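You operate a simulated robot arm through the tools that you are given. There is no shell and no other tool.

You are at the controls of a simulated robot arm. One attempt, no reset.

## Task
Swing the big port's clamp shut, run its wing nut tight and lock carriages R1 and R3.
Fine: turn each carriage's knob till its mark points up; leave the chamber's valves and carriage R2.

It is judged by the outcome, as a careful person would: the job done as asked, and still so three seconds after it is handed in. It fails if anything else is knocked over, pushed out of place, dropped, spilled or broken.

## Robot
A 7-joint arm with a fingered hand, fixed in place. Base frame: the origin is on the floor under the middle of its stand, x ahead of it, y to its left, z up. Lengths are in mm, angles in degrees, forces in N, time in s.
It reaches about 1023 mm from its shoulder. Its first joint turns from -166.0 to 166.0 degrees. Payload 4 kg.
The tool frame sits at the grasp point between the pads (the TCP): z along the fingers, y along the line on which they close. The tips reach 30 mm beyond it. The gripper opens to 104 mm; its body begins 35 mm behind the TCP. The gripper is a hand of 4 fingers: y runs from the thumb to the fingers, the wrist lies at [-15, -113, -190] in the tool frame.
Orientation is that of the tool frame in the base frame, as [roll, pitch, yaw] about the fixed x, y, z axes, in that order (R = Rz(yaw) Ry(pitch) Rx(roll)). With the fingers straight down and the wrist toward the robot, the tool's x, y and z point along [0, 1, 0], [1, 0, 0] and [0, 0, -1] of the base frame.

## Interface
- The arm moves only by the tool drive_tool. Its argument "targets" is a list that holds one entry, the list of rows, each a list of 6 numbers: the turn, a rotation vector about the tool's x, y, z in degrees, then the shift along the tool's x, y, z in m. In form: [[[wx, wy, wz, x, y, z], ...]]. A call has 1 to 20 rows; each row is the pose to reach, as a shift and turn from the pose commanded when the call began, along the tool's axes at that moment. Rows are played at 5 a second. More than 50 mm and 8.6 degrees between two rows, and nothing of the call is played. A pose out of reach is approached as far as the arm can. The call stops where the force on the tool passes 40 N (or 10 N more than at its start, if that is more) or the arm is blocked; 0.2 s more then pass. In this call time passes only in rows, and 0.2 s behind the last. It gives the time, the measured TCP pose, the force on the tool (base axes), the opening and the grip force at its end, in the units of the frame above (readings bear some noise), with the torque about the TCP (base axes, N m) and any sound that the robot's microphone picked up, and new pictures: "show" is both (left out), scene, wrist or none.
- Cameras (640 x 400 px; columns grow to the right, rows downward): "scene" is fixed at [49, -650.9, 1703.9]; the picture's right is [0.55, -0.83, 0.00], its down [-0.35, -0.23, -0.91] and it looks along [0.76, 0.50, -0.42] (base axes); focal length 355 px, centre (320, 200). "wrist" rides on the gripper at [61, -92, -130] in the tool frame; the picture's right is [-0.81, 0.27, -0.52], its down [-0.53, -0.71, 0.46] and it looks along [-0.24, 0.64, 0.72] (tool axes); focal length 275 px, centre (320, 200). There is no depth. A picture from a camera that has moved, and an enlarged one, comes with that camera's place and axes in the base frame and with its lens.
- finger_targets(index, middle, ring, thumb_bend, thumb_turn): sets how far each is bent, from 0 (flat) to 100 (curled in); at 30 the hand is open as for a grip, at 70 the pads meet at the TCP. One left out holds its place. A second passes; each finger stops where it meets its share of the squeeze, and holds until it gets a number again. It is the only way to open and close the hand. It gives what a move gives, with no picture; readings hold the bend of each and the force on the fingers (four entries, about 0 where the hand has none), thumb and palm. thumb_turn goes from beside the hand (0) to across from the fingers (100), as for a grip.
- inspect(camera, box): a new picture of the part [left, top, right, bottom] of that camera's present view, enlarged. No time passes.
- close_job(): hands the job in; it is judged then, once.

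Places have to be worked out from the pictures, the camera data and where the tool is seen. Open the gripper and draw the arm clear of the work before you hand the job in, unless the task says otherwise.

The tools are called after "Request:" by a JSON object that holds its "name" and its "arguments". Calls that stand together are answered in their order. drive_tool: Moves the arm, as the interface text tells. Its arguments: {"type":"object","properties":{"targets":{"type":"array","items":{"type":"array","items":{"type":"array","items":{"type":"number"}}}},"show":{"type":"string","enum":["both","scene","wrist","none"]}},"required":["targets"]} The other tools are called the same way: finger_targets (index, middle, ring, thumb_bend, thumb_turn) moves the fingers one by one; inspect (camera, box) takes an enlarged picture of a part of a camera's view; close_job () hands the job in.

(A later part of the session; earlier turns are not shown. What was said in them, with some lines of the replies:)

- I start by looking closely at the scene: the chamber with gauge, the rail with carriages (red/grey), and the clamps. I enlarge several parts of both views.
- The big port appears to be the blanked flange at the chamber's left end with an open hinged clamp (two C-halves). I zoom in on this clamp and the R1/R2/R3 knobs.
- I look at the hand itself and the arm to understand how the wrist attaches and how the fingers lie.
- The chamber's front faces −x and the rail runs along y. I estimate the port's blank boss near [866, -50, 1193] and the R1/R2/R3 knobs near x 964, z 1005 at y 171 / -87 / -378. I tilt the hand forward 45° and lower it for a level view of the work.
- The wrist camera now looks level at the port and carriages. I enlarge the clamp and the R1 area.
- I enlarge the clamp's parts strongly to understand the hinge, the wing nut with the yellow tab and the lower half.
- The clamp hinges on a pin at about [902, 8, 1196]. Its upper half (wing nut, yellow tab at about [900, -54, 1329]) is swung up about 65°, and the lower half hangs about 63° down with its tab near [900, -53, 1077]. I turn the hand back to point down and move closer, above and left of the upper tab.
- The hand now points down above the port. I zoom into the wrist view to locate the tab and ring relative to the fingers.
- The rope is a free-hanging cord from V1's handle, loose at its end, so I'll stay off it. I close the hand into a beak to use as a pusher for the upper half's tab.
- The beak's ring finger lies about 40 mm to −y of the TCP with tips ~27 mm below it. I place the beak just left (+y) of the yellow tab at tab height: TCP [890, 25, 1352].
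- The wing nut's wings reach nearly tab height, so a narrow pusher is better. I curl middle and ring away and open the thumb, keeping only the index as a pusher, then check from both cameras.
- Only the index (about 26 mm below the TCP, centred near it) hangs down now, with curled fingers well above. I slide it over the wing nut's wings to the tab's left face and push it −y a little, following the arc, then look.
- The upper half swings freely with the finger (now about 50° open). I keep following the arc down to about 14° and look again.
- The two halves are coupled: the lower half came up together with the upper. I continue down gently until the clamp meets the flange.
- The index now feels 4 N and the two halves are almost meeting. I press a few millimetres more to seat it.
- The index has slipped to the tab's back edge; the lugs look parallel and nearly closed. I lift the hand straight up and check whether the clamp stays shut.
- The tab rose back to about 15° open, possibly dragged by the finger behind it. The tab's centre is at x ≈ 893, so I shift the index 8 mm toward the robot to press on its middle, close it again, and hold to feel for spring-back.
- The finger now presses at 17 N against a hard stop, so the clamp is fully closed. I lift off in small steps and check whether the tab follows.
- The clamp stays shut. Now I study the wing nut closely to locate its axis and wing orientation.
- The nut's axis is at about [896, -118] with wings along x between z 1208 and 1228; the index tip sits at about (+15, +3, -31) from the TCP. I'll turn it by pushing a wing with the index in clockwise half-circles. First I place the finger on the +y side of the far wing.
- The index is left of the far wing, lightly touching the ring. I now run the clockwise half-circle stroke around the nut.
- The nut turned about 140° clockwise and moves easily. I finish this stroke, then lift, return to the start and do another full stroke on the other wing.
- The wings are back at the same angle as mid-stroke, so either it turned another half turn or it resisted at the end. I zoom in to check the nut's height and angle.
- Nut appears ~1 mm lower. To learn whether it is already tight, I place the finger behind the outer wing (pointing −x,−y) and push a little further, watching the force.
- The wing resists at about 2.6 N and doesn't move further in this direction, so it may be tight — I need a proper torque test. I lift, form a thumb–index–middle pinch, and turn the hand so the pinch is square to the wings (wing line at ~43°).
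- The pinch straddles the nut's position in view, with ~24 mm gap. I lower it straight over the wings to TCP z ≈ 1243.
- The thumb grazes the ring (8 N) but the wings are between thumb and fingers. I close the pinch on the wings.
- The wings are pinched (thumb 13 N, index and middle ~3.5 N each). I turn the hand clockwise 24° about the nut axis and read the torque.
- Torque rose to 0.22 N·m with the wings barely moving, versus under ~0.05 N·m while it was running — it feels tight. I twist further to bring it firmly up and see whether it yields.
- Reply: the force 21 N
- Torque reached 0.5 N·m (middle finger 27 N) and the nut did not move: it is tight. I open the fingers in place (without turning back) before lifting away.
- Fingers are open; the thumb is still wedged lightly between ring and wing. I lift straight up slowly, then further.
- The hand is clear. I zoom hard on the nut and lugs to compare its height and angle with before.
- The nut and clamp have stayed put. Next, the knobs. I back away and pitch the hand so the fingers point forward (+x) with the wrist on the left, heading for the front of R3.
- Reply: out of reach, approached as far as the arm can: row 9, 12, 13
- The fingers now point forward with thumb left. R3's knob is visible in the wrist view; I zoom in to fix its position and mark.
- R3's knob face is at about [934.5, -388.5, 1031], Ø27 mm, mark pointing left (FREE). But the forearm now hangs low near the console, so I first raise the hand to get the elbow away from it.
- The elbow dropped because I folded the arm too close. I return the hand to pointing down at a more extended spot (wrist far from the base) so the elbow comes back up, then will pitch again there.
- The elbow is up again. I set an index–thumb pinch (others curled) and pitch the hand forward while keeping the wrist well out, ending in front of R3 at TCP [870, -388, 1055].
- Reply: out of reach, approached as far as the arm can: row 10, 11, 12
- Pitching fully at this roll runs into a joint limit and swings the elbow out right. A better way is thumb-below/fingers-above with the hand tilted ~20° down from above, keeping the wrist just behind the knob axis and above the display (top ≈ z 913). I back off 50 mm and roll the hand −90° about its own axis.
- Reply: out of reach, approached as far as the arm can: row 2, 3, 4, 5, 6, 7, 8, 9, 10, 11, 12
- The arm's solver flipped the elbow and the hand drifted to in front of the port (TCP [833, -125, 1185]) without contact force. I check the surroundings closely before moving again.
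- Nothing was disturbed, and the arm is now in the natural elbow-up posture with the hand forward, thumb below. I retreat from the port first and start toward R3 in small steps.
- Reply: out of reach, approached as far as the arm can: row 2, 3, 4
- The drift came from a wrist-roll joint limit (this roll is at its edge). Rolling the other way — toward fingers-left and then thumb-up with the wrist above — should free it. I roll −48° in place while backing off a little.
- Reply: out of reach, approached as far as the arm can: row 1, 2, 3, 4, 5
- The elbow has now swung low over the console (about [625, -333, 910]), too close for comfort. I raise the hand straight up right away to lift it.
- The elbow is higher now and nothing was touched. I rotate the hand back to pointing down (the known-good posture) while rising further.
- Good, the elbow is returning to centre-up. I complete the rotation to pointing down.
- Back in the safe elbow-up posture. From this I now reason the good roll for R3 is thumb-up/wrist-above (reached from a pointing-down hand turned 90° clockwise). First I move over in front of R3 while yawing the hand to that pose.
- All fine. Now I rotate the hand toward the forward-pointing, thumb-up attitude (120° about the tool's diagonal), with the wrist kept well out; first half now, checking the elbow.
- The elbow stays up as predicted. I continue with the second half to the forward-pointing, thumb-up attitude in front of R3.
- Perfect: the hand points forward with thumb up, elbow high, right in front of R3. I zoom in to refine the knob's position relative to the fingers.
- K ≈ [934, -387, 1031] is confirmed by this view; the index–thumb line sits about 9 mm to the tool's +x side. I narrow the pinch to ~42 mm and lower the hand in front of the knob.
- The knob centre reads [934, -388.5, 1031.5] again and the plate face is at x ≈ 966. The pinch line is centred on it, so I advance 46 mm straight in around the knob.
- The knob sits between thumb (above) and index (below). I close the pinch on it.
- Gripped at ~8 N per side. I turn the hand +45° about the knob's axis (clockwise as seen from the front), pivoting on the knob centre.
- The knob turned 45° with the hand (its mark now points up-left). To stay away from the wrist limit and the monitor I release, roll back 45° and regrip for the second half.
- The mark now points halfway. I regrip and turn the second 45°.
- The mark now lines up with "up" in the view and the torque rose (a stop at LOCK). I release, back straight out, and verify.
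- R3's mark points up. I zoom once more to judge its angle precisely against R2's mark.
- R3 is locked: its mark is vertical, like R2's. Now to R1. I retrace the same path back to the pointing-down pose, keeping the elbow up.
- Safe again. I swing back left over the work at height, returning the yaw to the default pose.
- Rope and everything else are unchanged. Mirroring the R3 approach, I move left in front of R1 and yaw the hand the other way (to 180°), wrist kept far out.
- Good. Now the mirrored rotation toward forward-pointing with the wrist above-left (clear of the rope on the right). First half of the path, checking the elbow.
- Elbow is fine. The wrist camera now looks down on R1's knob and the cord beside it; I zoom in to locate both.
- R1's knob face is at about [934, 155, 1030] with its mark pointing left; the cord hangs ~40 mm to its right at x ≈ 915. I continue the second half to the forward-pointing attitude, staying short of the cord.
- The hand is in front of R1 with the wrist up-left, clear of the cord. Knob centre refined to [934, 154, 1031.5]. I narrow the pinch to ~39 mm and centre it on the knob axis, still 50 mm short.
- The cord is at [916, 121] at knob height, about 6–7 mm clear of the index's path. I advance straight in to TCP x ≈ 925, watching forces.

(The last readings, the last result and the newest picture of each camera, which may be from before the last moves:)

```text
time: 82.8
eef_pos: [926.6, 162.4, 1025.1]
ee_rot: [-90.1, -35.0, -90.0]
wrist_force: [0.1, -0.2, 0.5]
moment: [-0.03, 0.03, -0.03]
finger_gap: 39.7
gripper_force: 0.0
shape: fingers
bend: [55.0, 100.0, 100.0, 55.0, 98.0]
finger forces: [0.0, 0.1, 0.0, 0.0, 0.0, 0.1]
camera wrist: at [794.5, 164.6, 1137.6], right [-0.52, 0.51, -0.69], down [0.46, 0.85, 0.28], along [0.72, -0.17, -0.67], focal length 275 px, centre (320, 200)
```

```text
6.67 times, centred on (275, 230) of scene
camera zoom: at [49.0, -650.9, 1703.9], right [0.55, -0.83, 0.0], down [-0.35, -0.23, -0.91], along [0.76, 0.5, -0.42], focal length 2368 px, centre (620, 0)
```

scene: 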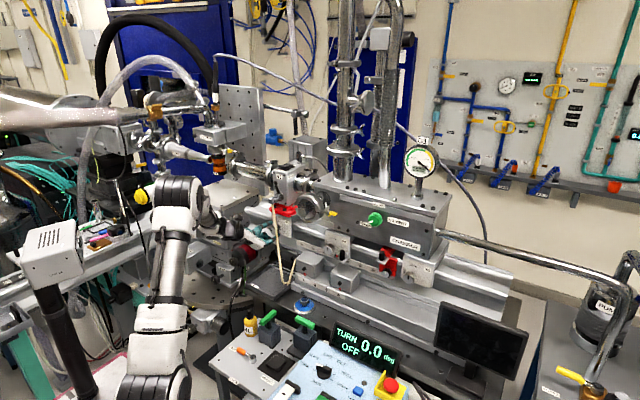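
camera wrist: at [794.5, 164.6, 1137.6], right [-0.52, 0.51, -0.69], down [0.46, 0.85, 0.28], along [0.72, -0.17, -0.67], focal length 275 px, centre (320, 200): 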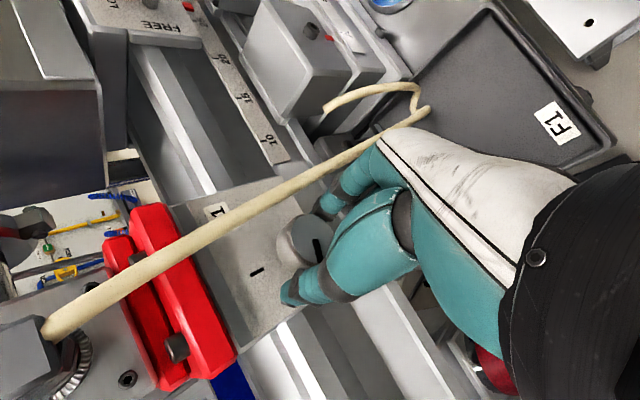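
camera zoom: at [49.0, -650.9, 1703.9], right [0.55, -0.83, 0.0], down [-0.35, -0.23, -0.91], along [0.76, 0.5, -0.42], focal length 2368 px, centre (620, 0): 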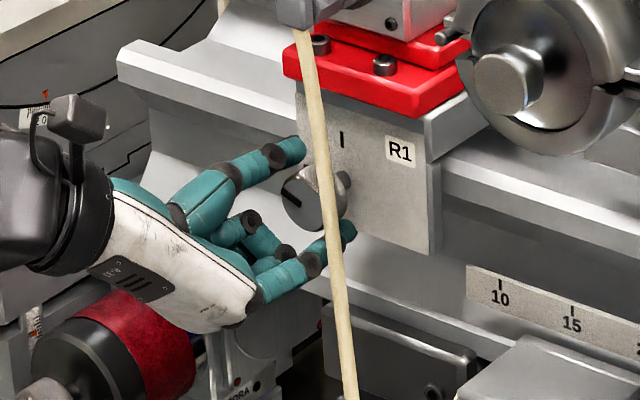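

No contact with the cord, and the knob is between thumb and index. I close the pinch.

Request:
{"name": "finger_targets", "arguments": {"index": 70, "thumb_bend": 70}}

Request:
{"name": "drive_tool", "arguments": {"targets": [[[0, 0, 6, 0, -0.001, 0], [0, 0, 12, 0.0001, -0.0021, 0], [0, 0, 18, 0.0003, -0.0031, 0], [0, 0, 24, 0.0005, -0.0041, 0], [0, 0, 30, 0.0008, -0.0051, 0]]]}}

Request:
{"name": "inspect", "arguments": {"camera": "wrist", "box": [200, 160, 380, 320]}}

Request:
{"name": "inspect", "arguments": {"camera": "scene", "box": [240, 200, 310, 260]}}

```text
time: 83.8
eef_pos: [925.7, 161.6, 1025.6]
ee_rot: [-90.1, -35.1, -89.9]
wrist_force: [2.0, 0.5, -2.2]
moment: [-0.02, 0.07, 0.02]
finger_gap: 29.4
gripper_force: 7.9
shape: fingers
bend: [58.0, 100.0, 100.0, 62.0, 97.0]
finger forces: [8.7, 0.0, 0.0, 0.0, 7.1, 0.1]
```

```text
time: 85.0
eef_pos: [925.5, 164.2, 1030.6]
ee_rot: [-90.0, -5.0, -90.1]
wrist_force: [4.5, -2.3, -0.4]
moment: [-0.03, 0.03, -0.01]
finger_gap: 29.2
gripper_force: 7.5
shape: fingers
bend: [58.0, 100.0, 100.0, 62.0, 97.0]
finger forces: [8.1, 0.0, 0.0, 0.0, 7.2, 0.0]
camera wrist: at [793.8, 111.0, 1128.2], right [-0.52, 0.78, -0.34], down [0.46, 0.59, 0.66], along [0.72, 0.19, -0.66], focal length 275 px, centre (320, 200)
```

scene: 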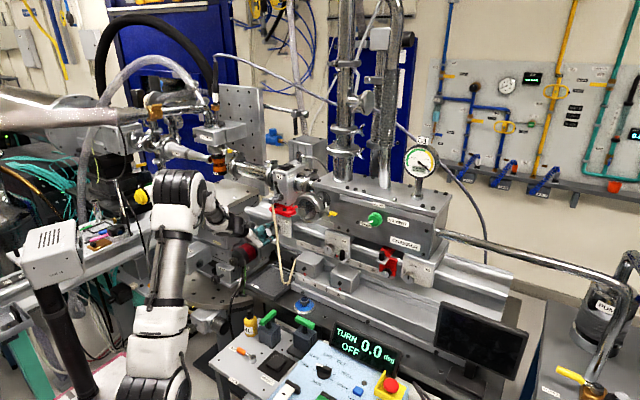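
wrist: 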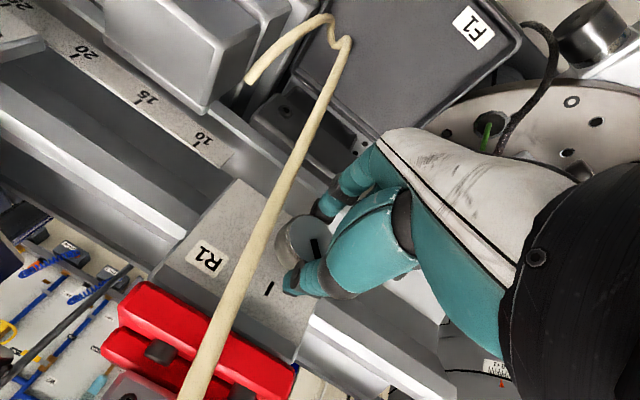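

```text
2.50 times, centred on (290, 240) of wrist
camera zoom: at [793.8, 111.0, 1128.2], right [-0.52, 0.78, -0.34], down [0.46, 0.59, 0.66], along [0.72, 0.19, -0.66], focal length 688 px, centre (395, 100)
```

zoom: 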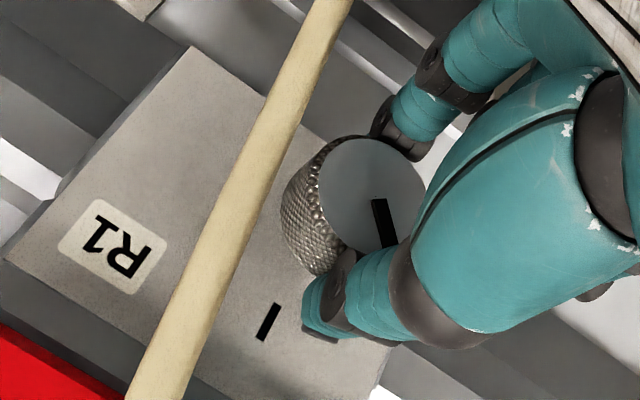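

```text
6.67 times, centred on (275, 230) of scene
camera zoom: at [49.0, -650.9, 1703.9], right [0.55, -0.83, 0.0], down [-0.35, -0.23, -0.91], along [0.76, 0.5, -0.42], focal length 2368 px, centre (620, 0)
```

zoom: 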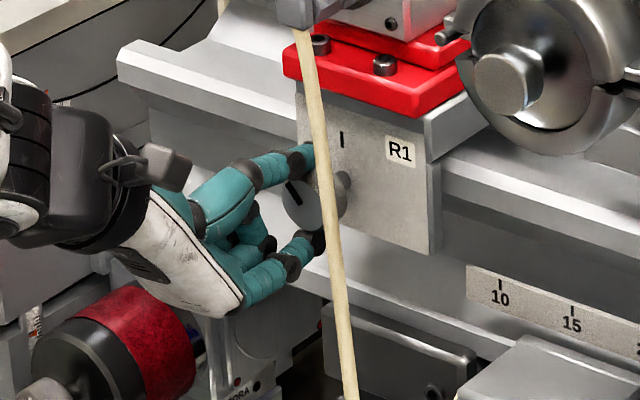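

R1's knob turned 30° cleanly. I release, roll back 30°, regrip and turn again.

Request:
{"name": "finger_targets", "arguments": {"index": 54, "thumb_bend": 54}}

Request:
{"name": "drive_tool", "arguments": {"targets": [[[0, 0, -6, 0.0001, 0.0011, 0], [0, 0, -12, 0.0002, 0.0021, 0], [0, 0, -18, 0.0005, 0.0031, 0], [0, 0, -24, 0.0009, 0.0041, 0], [0, 0, -30, 0.0013, 0.005, 0]]], "show": "none"}}

Request:
{"name": "finger_targets", "arguments": {"index": 70, "thumb_bend": 70}}

Request:
{"name": "drive_tool", "arguments": {"targets": [[[0, 0, 6, 0, -0.001, 0], [0, 0, 12, 0.0001, -0.0021, 0], [0, 0, 18, 0.0003, -0.0031, 0], [0, 0, 24, 0.0005, -0.0041, 0], [0, 0, 30, 0.0008, -0.0051, 0]]]}}

Request:
{"name": "inspect", "arguments": {"camera": "wrist", "box": [200, 160, 380, 320]}}

Request:
{"name": "inspect", "arguments": {"camera": "scene", "box": [240, 200, 310, 260]}}

```text
time: 86.0
eef_pos: [924.8, 165.3, 1029.9]
ee_rot: [-90.0, -5.1, -90.0]
wrist_force: [-0.1, 0.5, 0.2]
moment: [-0.03, -0.03, 0.01]
finger_gap: 41.3
gripper_force: 0.1
shape: fingers
bend: [54.0, 100.0, 100.0, 54.0, 97.0]
finger forces: [0.1, 0.0, 0.0, 0.0, 0.0, 0.1]
```

```text
time: 87.2
eef_pos: [925.2, 161.6, 1025.6]
ee_rot: [-90.1, -35.2, -90.0]
wrist_force: [-0.6, 0.4, 0.0]
moment: [-0.01, -0.03, 0.01]
finger_gap: 41.4
gripper_force: 0.0
shape: fingers
bend: [54.0, 100.0, 100.0, 54.0, 97.0]
finger forces: [0.0, 0.0, 0.0, 0.0, 0.0, 0.0]
```

```text
time: 88.2
eef_pos: [924.3, 162.4, 1024.8]
ee_rot: [-90.1, -35.0, -90.0]
wrist_force: [1.3, -0.5, -1.4]
moment: [0.01, 0.02, -0.01]
finger_gap: 29.2
gripper_force: 7.8
shape: fingers
bend: [58.0, 100.0, 100.0, 61.0, 97.0]
finger forces: [8.3, 0.0, 0.1, 0.0, 7.5, 0.0]
```

```text
time: 89.4
eef_pos: [924.7, 163.5, 1029.2]
ee_rot: [-90.1, -5.0, -90.0]
wrist_force: [-1.5, -0.3, -2.8]
moment: [0.01, 0.07, -0.06]
finger_gap: 29.0
gripper_force: 8.9
shape: fingers
bend: [58.0, 100.0, 100.0, 62.0, 97.0]
finger forces: [9.7, 0.0, 0.0, 0.0, 7.4, 0.0]
camera wrist: at [793.7, 111.4, 1127.7], right [-0.52, 0.78, -0.34], down [0.46, 0.59, 0.66], along [0.72, 0.19, -0.66], focal length 275 px, centre (320, 200)
```

scene: 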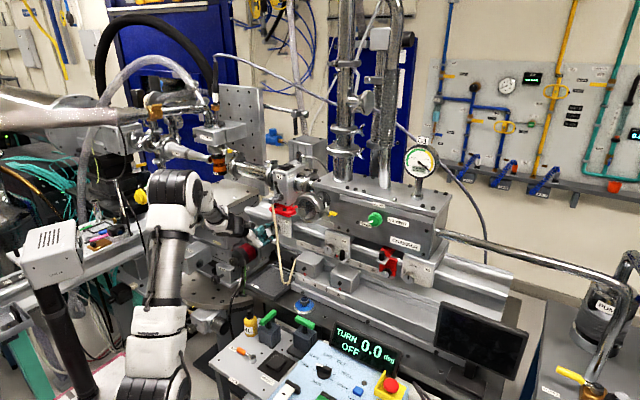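
wrist: 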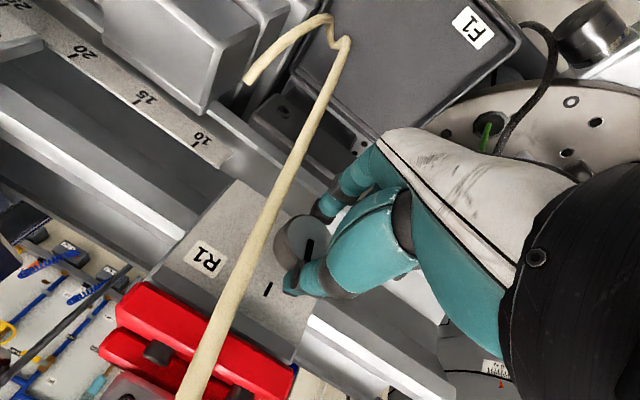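

```text
2.50 times, centred on (290, 240) of wrist
camera zoom: at [793.7, 111.4, 1127.7], right [-0.52, 0.78, -0.34], down [0.46, 0.59, 0.66], along [0.72, 0.19, -0.66], focal length 688 px, centre (395, 100)
```

zoom: 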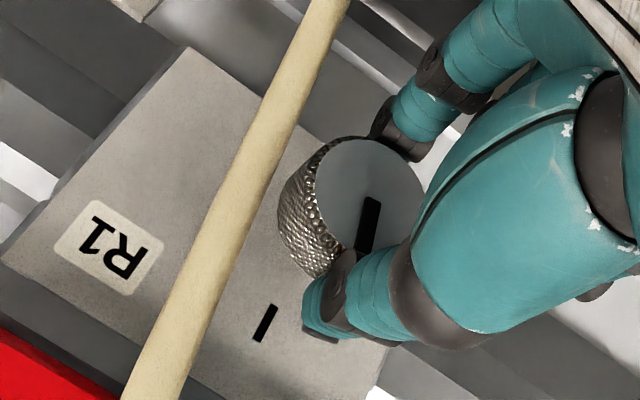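

```text
6.67 times, centred on (275, 230) of scene
camera zoom: at [49.0, -650.9, 1703.9], right [0.55, -0.83, 0.0], down [-0.35, -0.23, -0.91], along [0.76, 0.5, -0.42], focal length 2368 px, centre (620, 0)
```

zoom: 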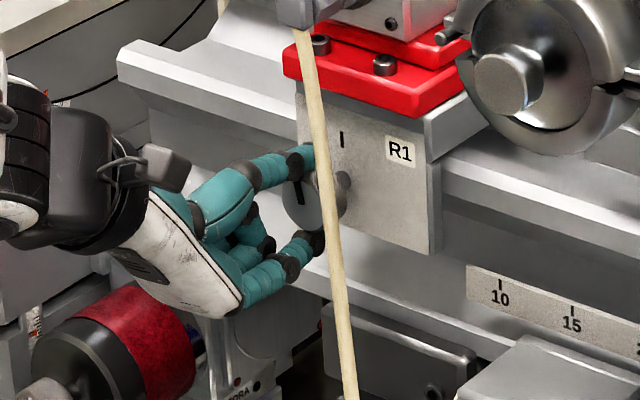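

About 60° done. One more release–return–grip–turn cycle of 30°.

Request:
{"name": "finger_targets", "arguments": {"index": 54, "thumb_bend": 54}}

Request:
{"name": "drive_tool", "arguments": {"targets": [[[0, 0, -6, 0.0001, 0.0011, 0], [0, 0, -12, 0.0002, 0.0021, 0], [0, 0, -18, 0.0005, 0.0031, 0], [0, 0, -24, 0.0009, 0.0041, 0], [0, 0, -30, 0.0013, 0.005, 0]]], "show": "none"}}

Request:
{"name": "finger_targets", "arguments": {"index": 70, "thumb_bend": 70}}

Request:
{"name": "drive_tool", "arguments": {"targets": [[[0, 0, 6, 0, -0.001, 0], [0, 0, 12, 0.0001, -0.0021, 0], [0, 0, 18, 0.0003, -0.0031, 0], [0, 0, 24, 0.0005, -0.0041, 0], [0, 0, 30, 0.0008, -0.0051, 0], [0, 0, 34, 0.001, -0.0057, 0]]]}}

Request:
{"name": "inspect", "arguments": {"camera": "wrist", "box": [200, 160, 380, 320]}}

Request:
{"name": "inspect", "arguments": {"camera": "scene", "box": [240, 200, 310, 260]}}

```text
time: 90.4
eef_pos: [924.8, 165.0, 1029.2]
ee_rot: [-90.0, -5.1, -90.1]
wrist_force: [-0.4, -0.3, -0.9]
moment: [0.04, 0.02, 0.0]
finger_gap: 41.4
gripper_force: 0.1
shape: fingers
bend: [54.0, 100.0, 100.0, 54.0, 97.0]
finger forces: [0.1, 0.0, 0.0, 0.0, 0.0, 0.0]
```

```text
time: 91.6
eef_pos: [925.4, 162.8, 1025.3]
ee_rot: [-90.0, -35.2, -90.1]
wrist_force: [-0.1, -1.0, 1.0]
moment: [-0.03, 0.03, 0.01]
finger_gap: 41.1
gripper_force: 0.0
shape: fingers
bend: [54.0, 100.0, 100.0, 54.0, 97.0]
finger forces: [0.1, 0.0, 0.0, 0.0, 0.0, 0.1]
```

```text
time: 92.6
eef_pos: [925.3, 163.8, 1025.1]
ee_rot: [-90.1, -35.1, -90.0]
wrist_force: [0.6, 0.0, -2.4]
moment: [0.02, 0.09, -0.01]
finger_gap: 29.0
gripper_force: 7.9
shape: fingers
bend: [58.0, 100.0, 100.0, 62.0, 97.0]
finger forces: [8.3, 0.1, 0.1, 0.1, 6.9, 0.0]
```

```text
time: 94.0
eef_pos: [926.1, 165.6, 1030.6]
ee_rot: [-90.1, -0.9, -90.2]
wrist_force: [0.2, 0.4, -2.2]
moment: [-0.14, 0.06, -0.01]
finger_gap: 26.9
gripper_force: 7.4
shape: fingers
bend: [59.0, 100.0, 100.0, 63.0, 100.0]
finger forces: [7.4, 0.0, 0.0, 0.1, 7.5, 0.1]
camera wrist: at [793.9, 105.1, 1124.2], right [-0.52, 0.81, -0.29], down [0.46, 0.54, 0.7], along [0.72, 0.23, -0.65], focal length 275 px, centre (320, 200)
```

scene: 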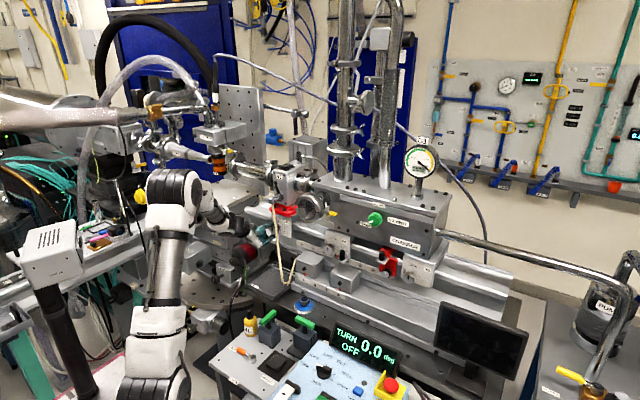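
wrist: 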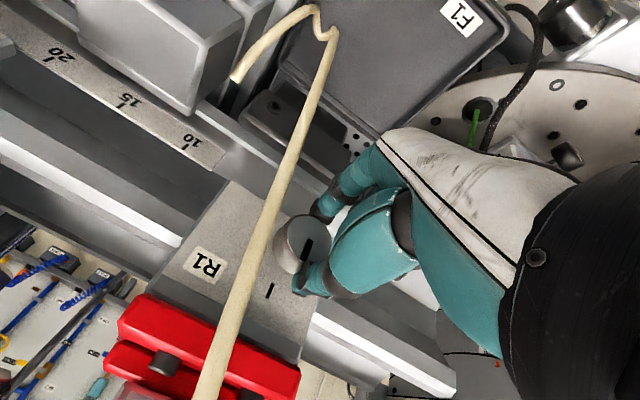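

```text
2.50 times, centred on (290, 240) of wrist
camera zoom: at [793.9, 105.1, 1124.2], right [-0.52, 0.81, -0.29], down [0.46, 0.54, 0.7], along [0.72, 0.23, -0.65], focal length 688 px, centre (395, 100)
```

zoom: 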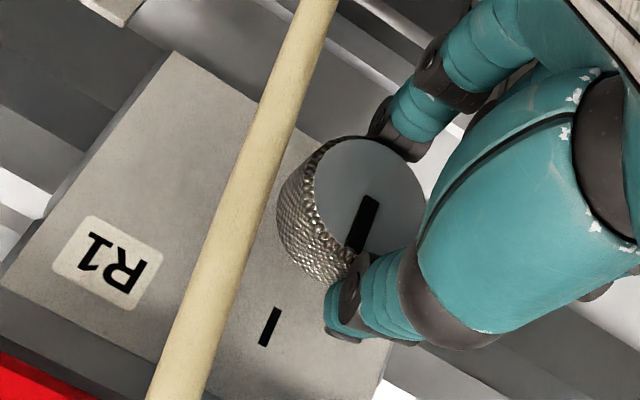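

```text
6.67 times, centred on (275, 230) of scene
camera zoom: at [49.0, -650.9, 1703.9], right [0.55, -0.83, 0.0], down [-0.35, -0.23, -0.91], along [0.76, 0.5, -0.42], focal length 2368 px, centre (620, 0)
```

zoom: 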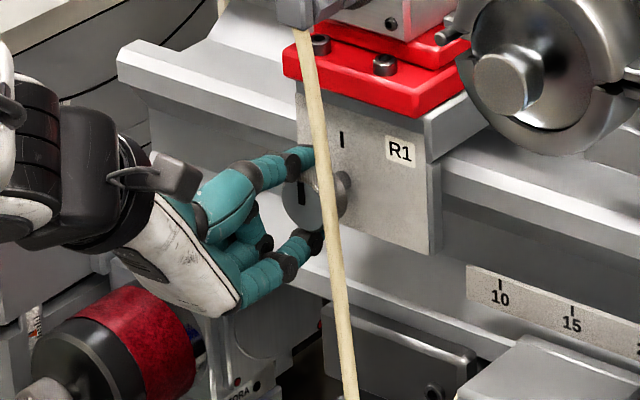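

The mark is now parallel with the LOCK tick and a stop torque is felt. I release and back straight out along −x.

Request:
{"name": "finger_targets", "arguments": {"index": 53, "thumb_bend": 53}}

Request:
{"name": "drive_tool", "arguments": {"targets": [[[0, 0, 0, 0, 0, -0.02], [0, 0, 0, 0, 0, -0.045], [0, 0, 0, 0, 0, -0.075]]]}}

Request:
{"name": "inspect", "arguments": {"camera": "wrist", "box": [180, 180, 340, 320]}}

Request:
{"name": "inspect", "arguments": {"camera": "scene", "box": [250, 205, 300, 250]}}

```text
time: 95.0
eef_pos: [926.2, 165.6, 1031.3]
ee_rot: [-90.0, -1.1, -90.1]
wrist_force: [-0.6, -0.2, 0.4]
moment: [0.01, 0.0, 0.01]
finger_gap: 44.0
gripper_force: 0.0
shape: fingers
bend: [53.0, 100.0, 100.0, 53.0, 98.0]
finger forces: [0.0, 0.0, 0.0, 0.0, 0.0, 0.0]
```

```text
time: 95.8
eef_pos: [849.8, 163.9, 1031.5]
ee_rot: [-90.1, -1.1, -90.1]
wrist_force: [0.0, 0.2, 0.5]
moment: [0.04, 0.0, -0.02]
finger_gap: 44.0
gripper_force: 0.0
shape: fingers
bend: [53.0, 100.0, 100.0, 53.0, 98.0]
finger forces: [0.0, 0.0, 0.0, 0.0, 0.0, 0.0]
camera wrist: at [718.1, 104.1, 1124.9], right [-0.52, 0.81, -0.29], down [0.46, 0.54, 0.7], along [0.72, 0.23, -0.65], focal length 275 px, centre (320, 200)
```

scene: 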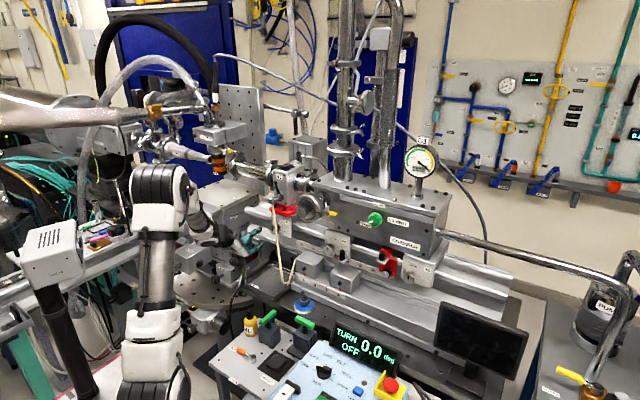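
wrist: 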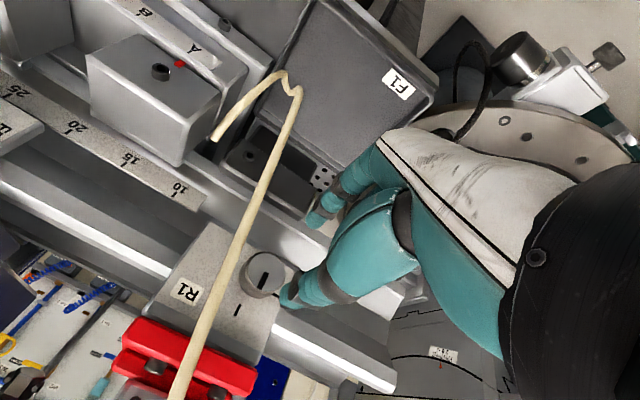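

```text
2.86 times, centred on (260, 250) of wrist
camera zoom: at [718.1, 104.1, 1124.9], right [-0.52, 0.81, -0.29], down [0.46, 0.54, 0.7], along [0.72, 0.23, -0.65], focal length 786 px, centre (491, 57)
```

zoom: 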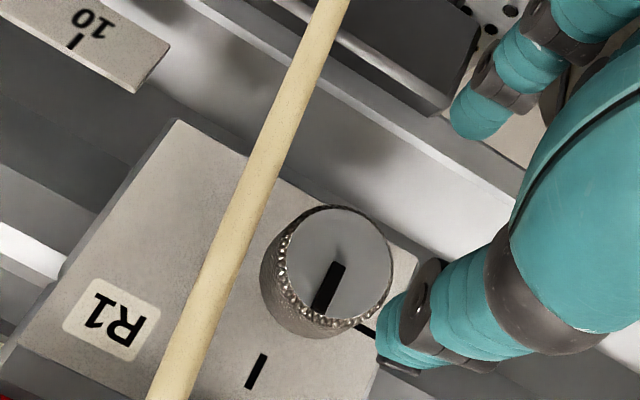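

```text
8.89 times, centred on (275, 228) of scene
camera zoom: at [49.0, -650.9, 1703.9], right [0.55, -0.83, 0.0], down [-0.35, -0.23, -0.91], along [0.76, 0.5, -0.42], focal length 3157 px, centre (720, -44)
```

zoom: 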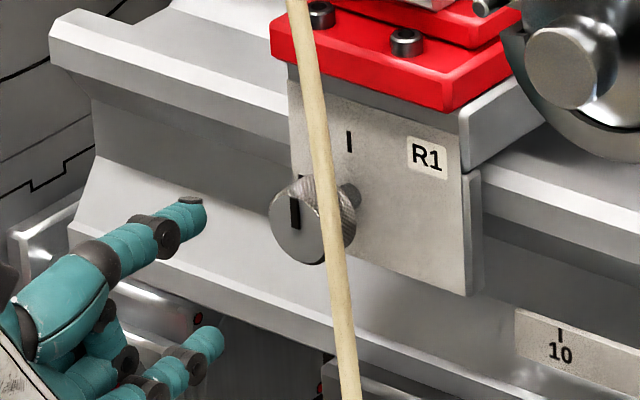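

R1's mark now points straight up, parallel to its LOCK tick, and the cord is undisturbed. I roll the hand back to the transit attitude, clear of the knob.

Request:
{"name": "drive_tool", "arguments": {"targets": [[[0, 0, -7.25, 0.002, -0.0034, 0], [0, 0, -14.5, 0.0041, -0.0067, 0], [0, 0, -21.75, 0.0061, -0.01, 0], [0, 0, -29, 0.0082, -0.0134, 0]]], "show": "none"}}

Request:
{"name": "inspect", "arguments": {"camera": "scene", "box": [240, 160, 440, 300]}}

Request:
{"name": "inspect", "arguments": {"camera": "scene", "box": [328, 200, 344, 214]}}

```text
time: 96.8
eef_pos: [850.1, 156.2, 1044.4]
ee_rot: [-90.1, -30.2, -90.0]
wrist_force: [-1.0, 0.2, -0.5]
moment: [0.01, -0.02, 0.02]
finger_gap: 44.0
gripper_force: 0.1
shape: fingers
bend: [53.0, 100.0, 100.0, 53.0, 98.0]
finger forces: [0.0, 0.0, 0.0, 0.0, 0.0, 0.0]
```

```text
2.86 times, centred on (340, 230) of scene
camera zoom: at [49.0, -650.9, 1703.9], right [0.55, -0.83, 0.0], down [-0.35, -0.23, -0.91], along [0.76, 0.5, -0.42], focal length 1015 px, centre (263, 114)
```

zoom: 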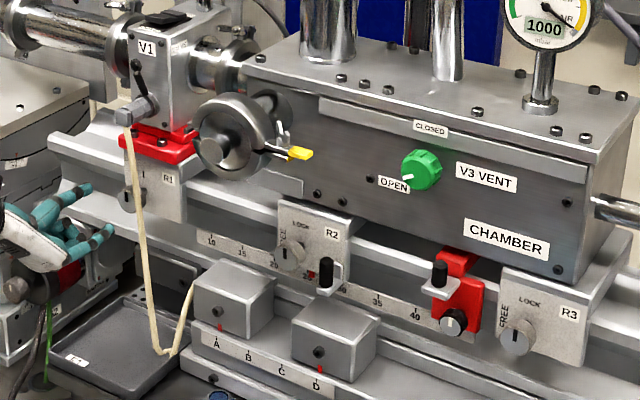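

```text
16.00 times, centred on (336, 207) of scene
camera zoom: at [49.0, -650.9, 1703.9], right [0.55, -0.83, 0.0], down [-0.35, -0.23, -0.91], along [0.76, 0.5, -0.42], focal length 5682 px, centre (64, 88)
```

zoom: 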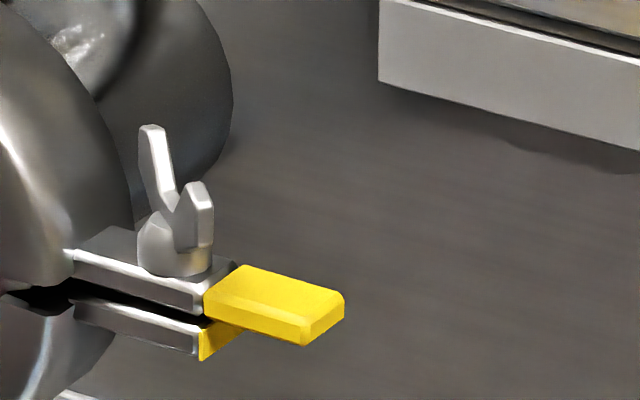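

Clamp shut, nut seated, R1/R2/R3 marks all up, valves untouched. I retrace the path back from R1 to the pointing-down pose.

Request:
{"name": "drive_tool", "arguments": {"targets": [[[-5.041, 2.911, 5.041, 0.0136, 0.0034, -0.008], [-10.082, 5.822, 10.082, 0.0252, 0.0055, -0.0173], [-15.123, 8.733, 15.123, 0.0347, 0.0059, -0.0279], [-20.164, 11.644, 20.164, 0.0423, 0.0047, -0.0392], [-25.205, 14.555, 25.205, 0.0481, 0.0013, -0.0513], [-30.246, 17.466, 30.246, 0.0522, -0.0043, -0.0635], [-35.287, 20.377, 35.287, 0.0549, -0.0124, -0.076], [-40.328, 23.288, 40.328, 0.0564, -0.0229, -0.0881], [-45.369, 26.199, 45.369, 0.0568, -0.036, -0.0997], [-50.41, 29.11, 50.41, 0.0565, -0.0519, -0.1106], [-55.451, 32.021, 55.451, 0.0559, -0.0702, -0.1204], [-60.492, 34.932, 60.492, 0.0551, -0.091, -0.1289], [-65.533, 37.843, 65.533, 0.0544, -0.1142, -0.1359], [-70.574, 40.754, 70.574, 0.0541, -0.1397, -0.1413], [-75.615, 43.665, 75.615, 0.0545, -0.167, -0.1447], [-80.656, 46.576, 80.656, 0.0559, -0.1964, -0.1462], [-85.697, 49.487, 85.697, 0.0584, -0.227, -0.1456], [-90.738, 52.398, 90.738, 0.0623, -0.2589, -0.143]]]}}

```text
time: 100.6
eef_pos: [706.7, 232.0, 1300.5]
ee_rot: [-179.9, -0.2, 179.8]
wrist_force: [-0.1, -0.4, -0.8]
moment: [-0.05, 0.02, 0.01]
finger_gap: 44.0
gripper_force: 0.1
shape: fingers
bend: [53.0, 100.0, 100.0, 53.0, 98.0]
finger forces: [0.0, 0.1, 0.0, 0.0, 0.0, 0.1]
camera wrist: at [644.7, 141.2, 1431.8], right [0.81, 0.27, 0.52], down [0.53, -0.71, -0.46], along [0.24, 0.64, -0.72], focal length 275 px, centre (320, 200)
```

scene: 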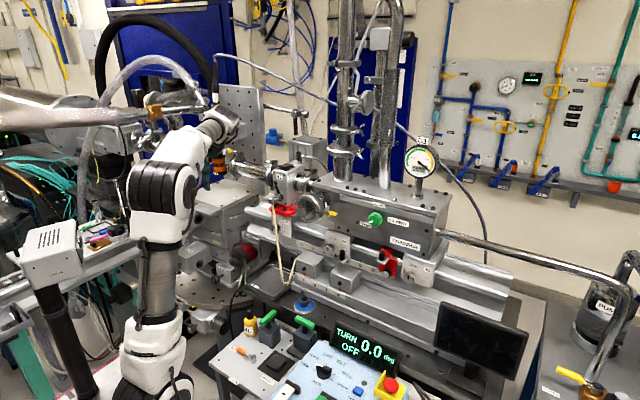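
wrist: 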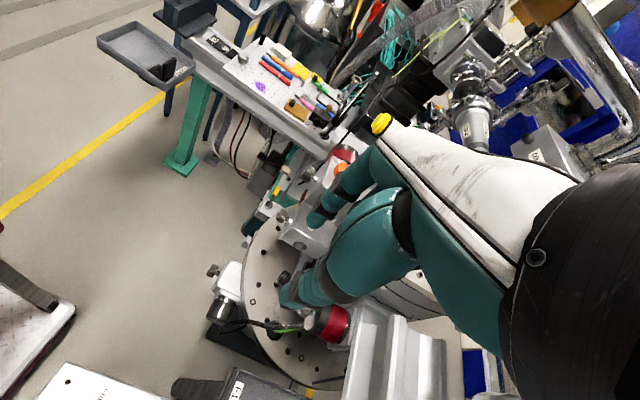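

Good. I return to the default yaw and rise centrally over the work, then open the hand.

Request:
{"name": "drive_tool", "arguments": {"targets": [[[0, 0, 7.5, 0.0047, -0.0243, -0.015], [0, 0, 15, 0.0093, -0.0487, -0.03], [0, 0, 22.5, 0.014, -0.073, -0.045], [0, 0, 30, 0.0187, -0.0973, -0.06], [0, 0, 37.5, 0.0233, -0.1217, -0.075], [0, 0, 45, 0.028, -0.146, -0.09], [0, 0, 52.5, 0.0327, -0.1703, -0.105], [0, 0, 60, 0.0373, -0.1947, -0.12], [0, 0, 67.5, 0.042, -0.219, -0.135], [0, 0, 75, 0.0467, -0.2433, -0.15], [0, 0, 82.5, 0.0513, -0.2677, -0.165], [0, 0, 90, 0.056, -0.292, -0.18]]]}}

Request:
{"name": "finger_targets", "arguments": {"index": 30, "middle": 30, "ring": 30, "thumb_bend": 30}}

Request:
{"name": "inspect", "arguments": {"camera": "wrist", "box": [200, 120, 320, 240]}}

Request:
{"name": "inspect", "arguments": {"camera": "scene", "box": [240, 160, 440, 300]}}

```text
time: 103.2
eef_pos: [648.9, -57.4, 1480.3]
ee_rot: [-179.9, 0.0, 89.8]
wrist_force: [0.0, -0.9, 0.0]
moment: [0.0, 0.02, 0.01]
finger_gap: 43.9
gripper_force: 0.0
shape: fingers
bend: [53.0, 100.0, 100.0, 53.0, 98.0]
finger forces: [0.0, 0.1, 0.0, 0.1, 0.0, 0.0]
camera wrist: at [557.2, 3.7, 1612.0], right [0.27, -0.81, 0.52], down [-0.72, -0.53, -0.45], along [0.64, -0.25, -0.72], focal length 275 px, centre (320, 200)
```

scene: 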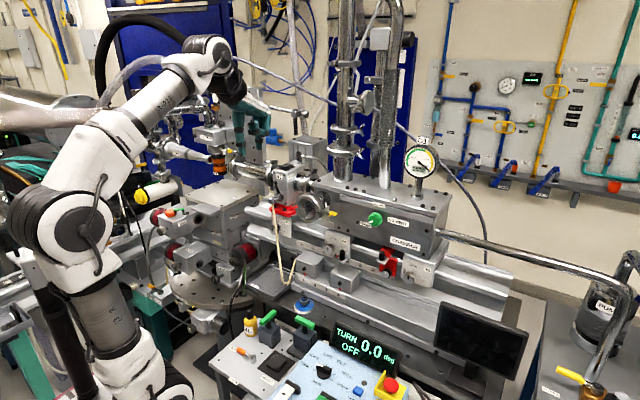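
wrist: 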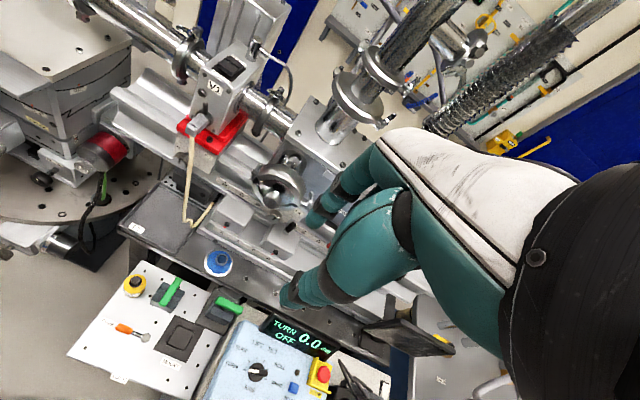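

```text
time: 104.2
eef_pos: [649.6, -57.3, 1480.4]
ee_rot: [-179.9, 0.1, 89.9]
wrist_force: [0.3, 0.1, 0.2]
moment: [-0.01, 0.0, 0.02]
finger_gap: 102.6
gripper_force: 0.1
shape: fingers
bend: [30.0, 30.0, 30.0, 30.0, 98.0]
finger forces: [0.0, 0.0, 0.0, 0.1, 0.1, 0.0]
```

```text
3.33 times, centred on (260, 180) of wrist
camera zoom: at [557.2, 3.7, 1611.8], right [0.27, -0.81, 0.52], down [-0.71, -0.53, -0.45], along [0.64, -0.25, -0.72], focal length 918 px, centre (520, 267)
```

zoom: 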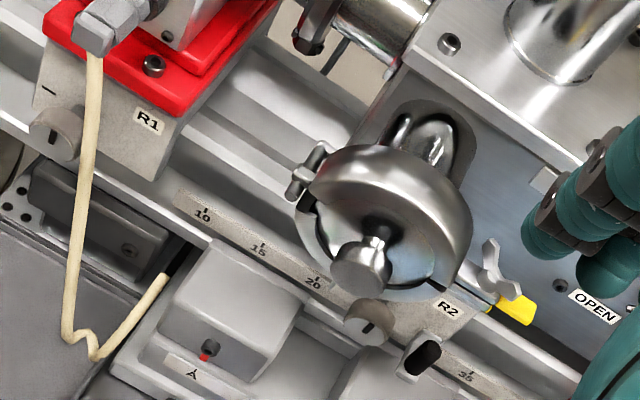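

```text
2.86 times, centred on (340, 230) of scene
camera zoom: at [49.0, -650.9, 1703.9], right [0.55, -0.83, 0.0], down [-0.35, -0.23, -0.91], along [0.76, 0.5, -0.42], focal length 1015 px, centre (263, 114)
```

zoom: 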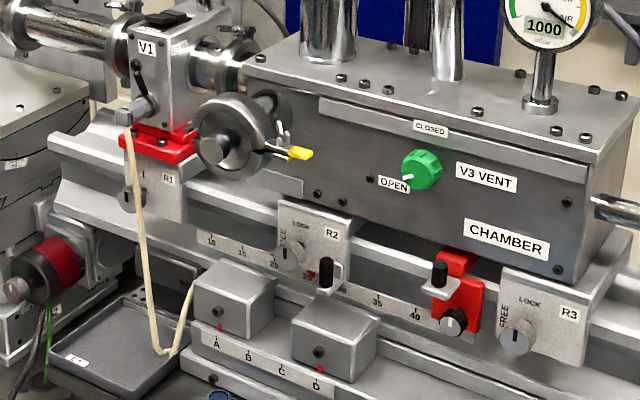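

All checks agree: the clamp is shut with its wing nut run down hard, R1 and R3 marks point up like R2's, and the cord, valves and R2 are untouched. The hand is open and well clear, so I hand the job in.

Request:
{"name": "close_job", "arguments": {}}

```text
The job is handed in.
```

The big port's clamp is shut, its wing nut is tight, and carriages R1 and R3 are locked. I have handed the job in.

- **Clamp:** both halves closed together, reached a hard stop and stayed shut when I let go.
- **Wing nut:** it turned clockwise by about 320° (judged from wing angle, not measured directly). It then held against 0.5 N·m of twist without moving, so I took it as tight.
- **R1 and R3:** each knob's mark points straight up, and both came up against a stop there.
- **Left alone:** R2 and the chamber's valves look the same in the last pictures as at the start, and so does the cord by R1.

While I was moving between R3 and R1, the arm hit a joint limit. Its elbow swung low over the console and the hand drifted in front of the port. No force spike was read at the hand, and the pictures show nothing touched or moved. I brought the arm back up and took a different path after that.

At the end I opened the hand and drew it back clear of the work.
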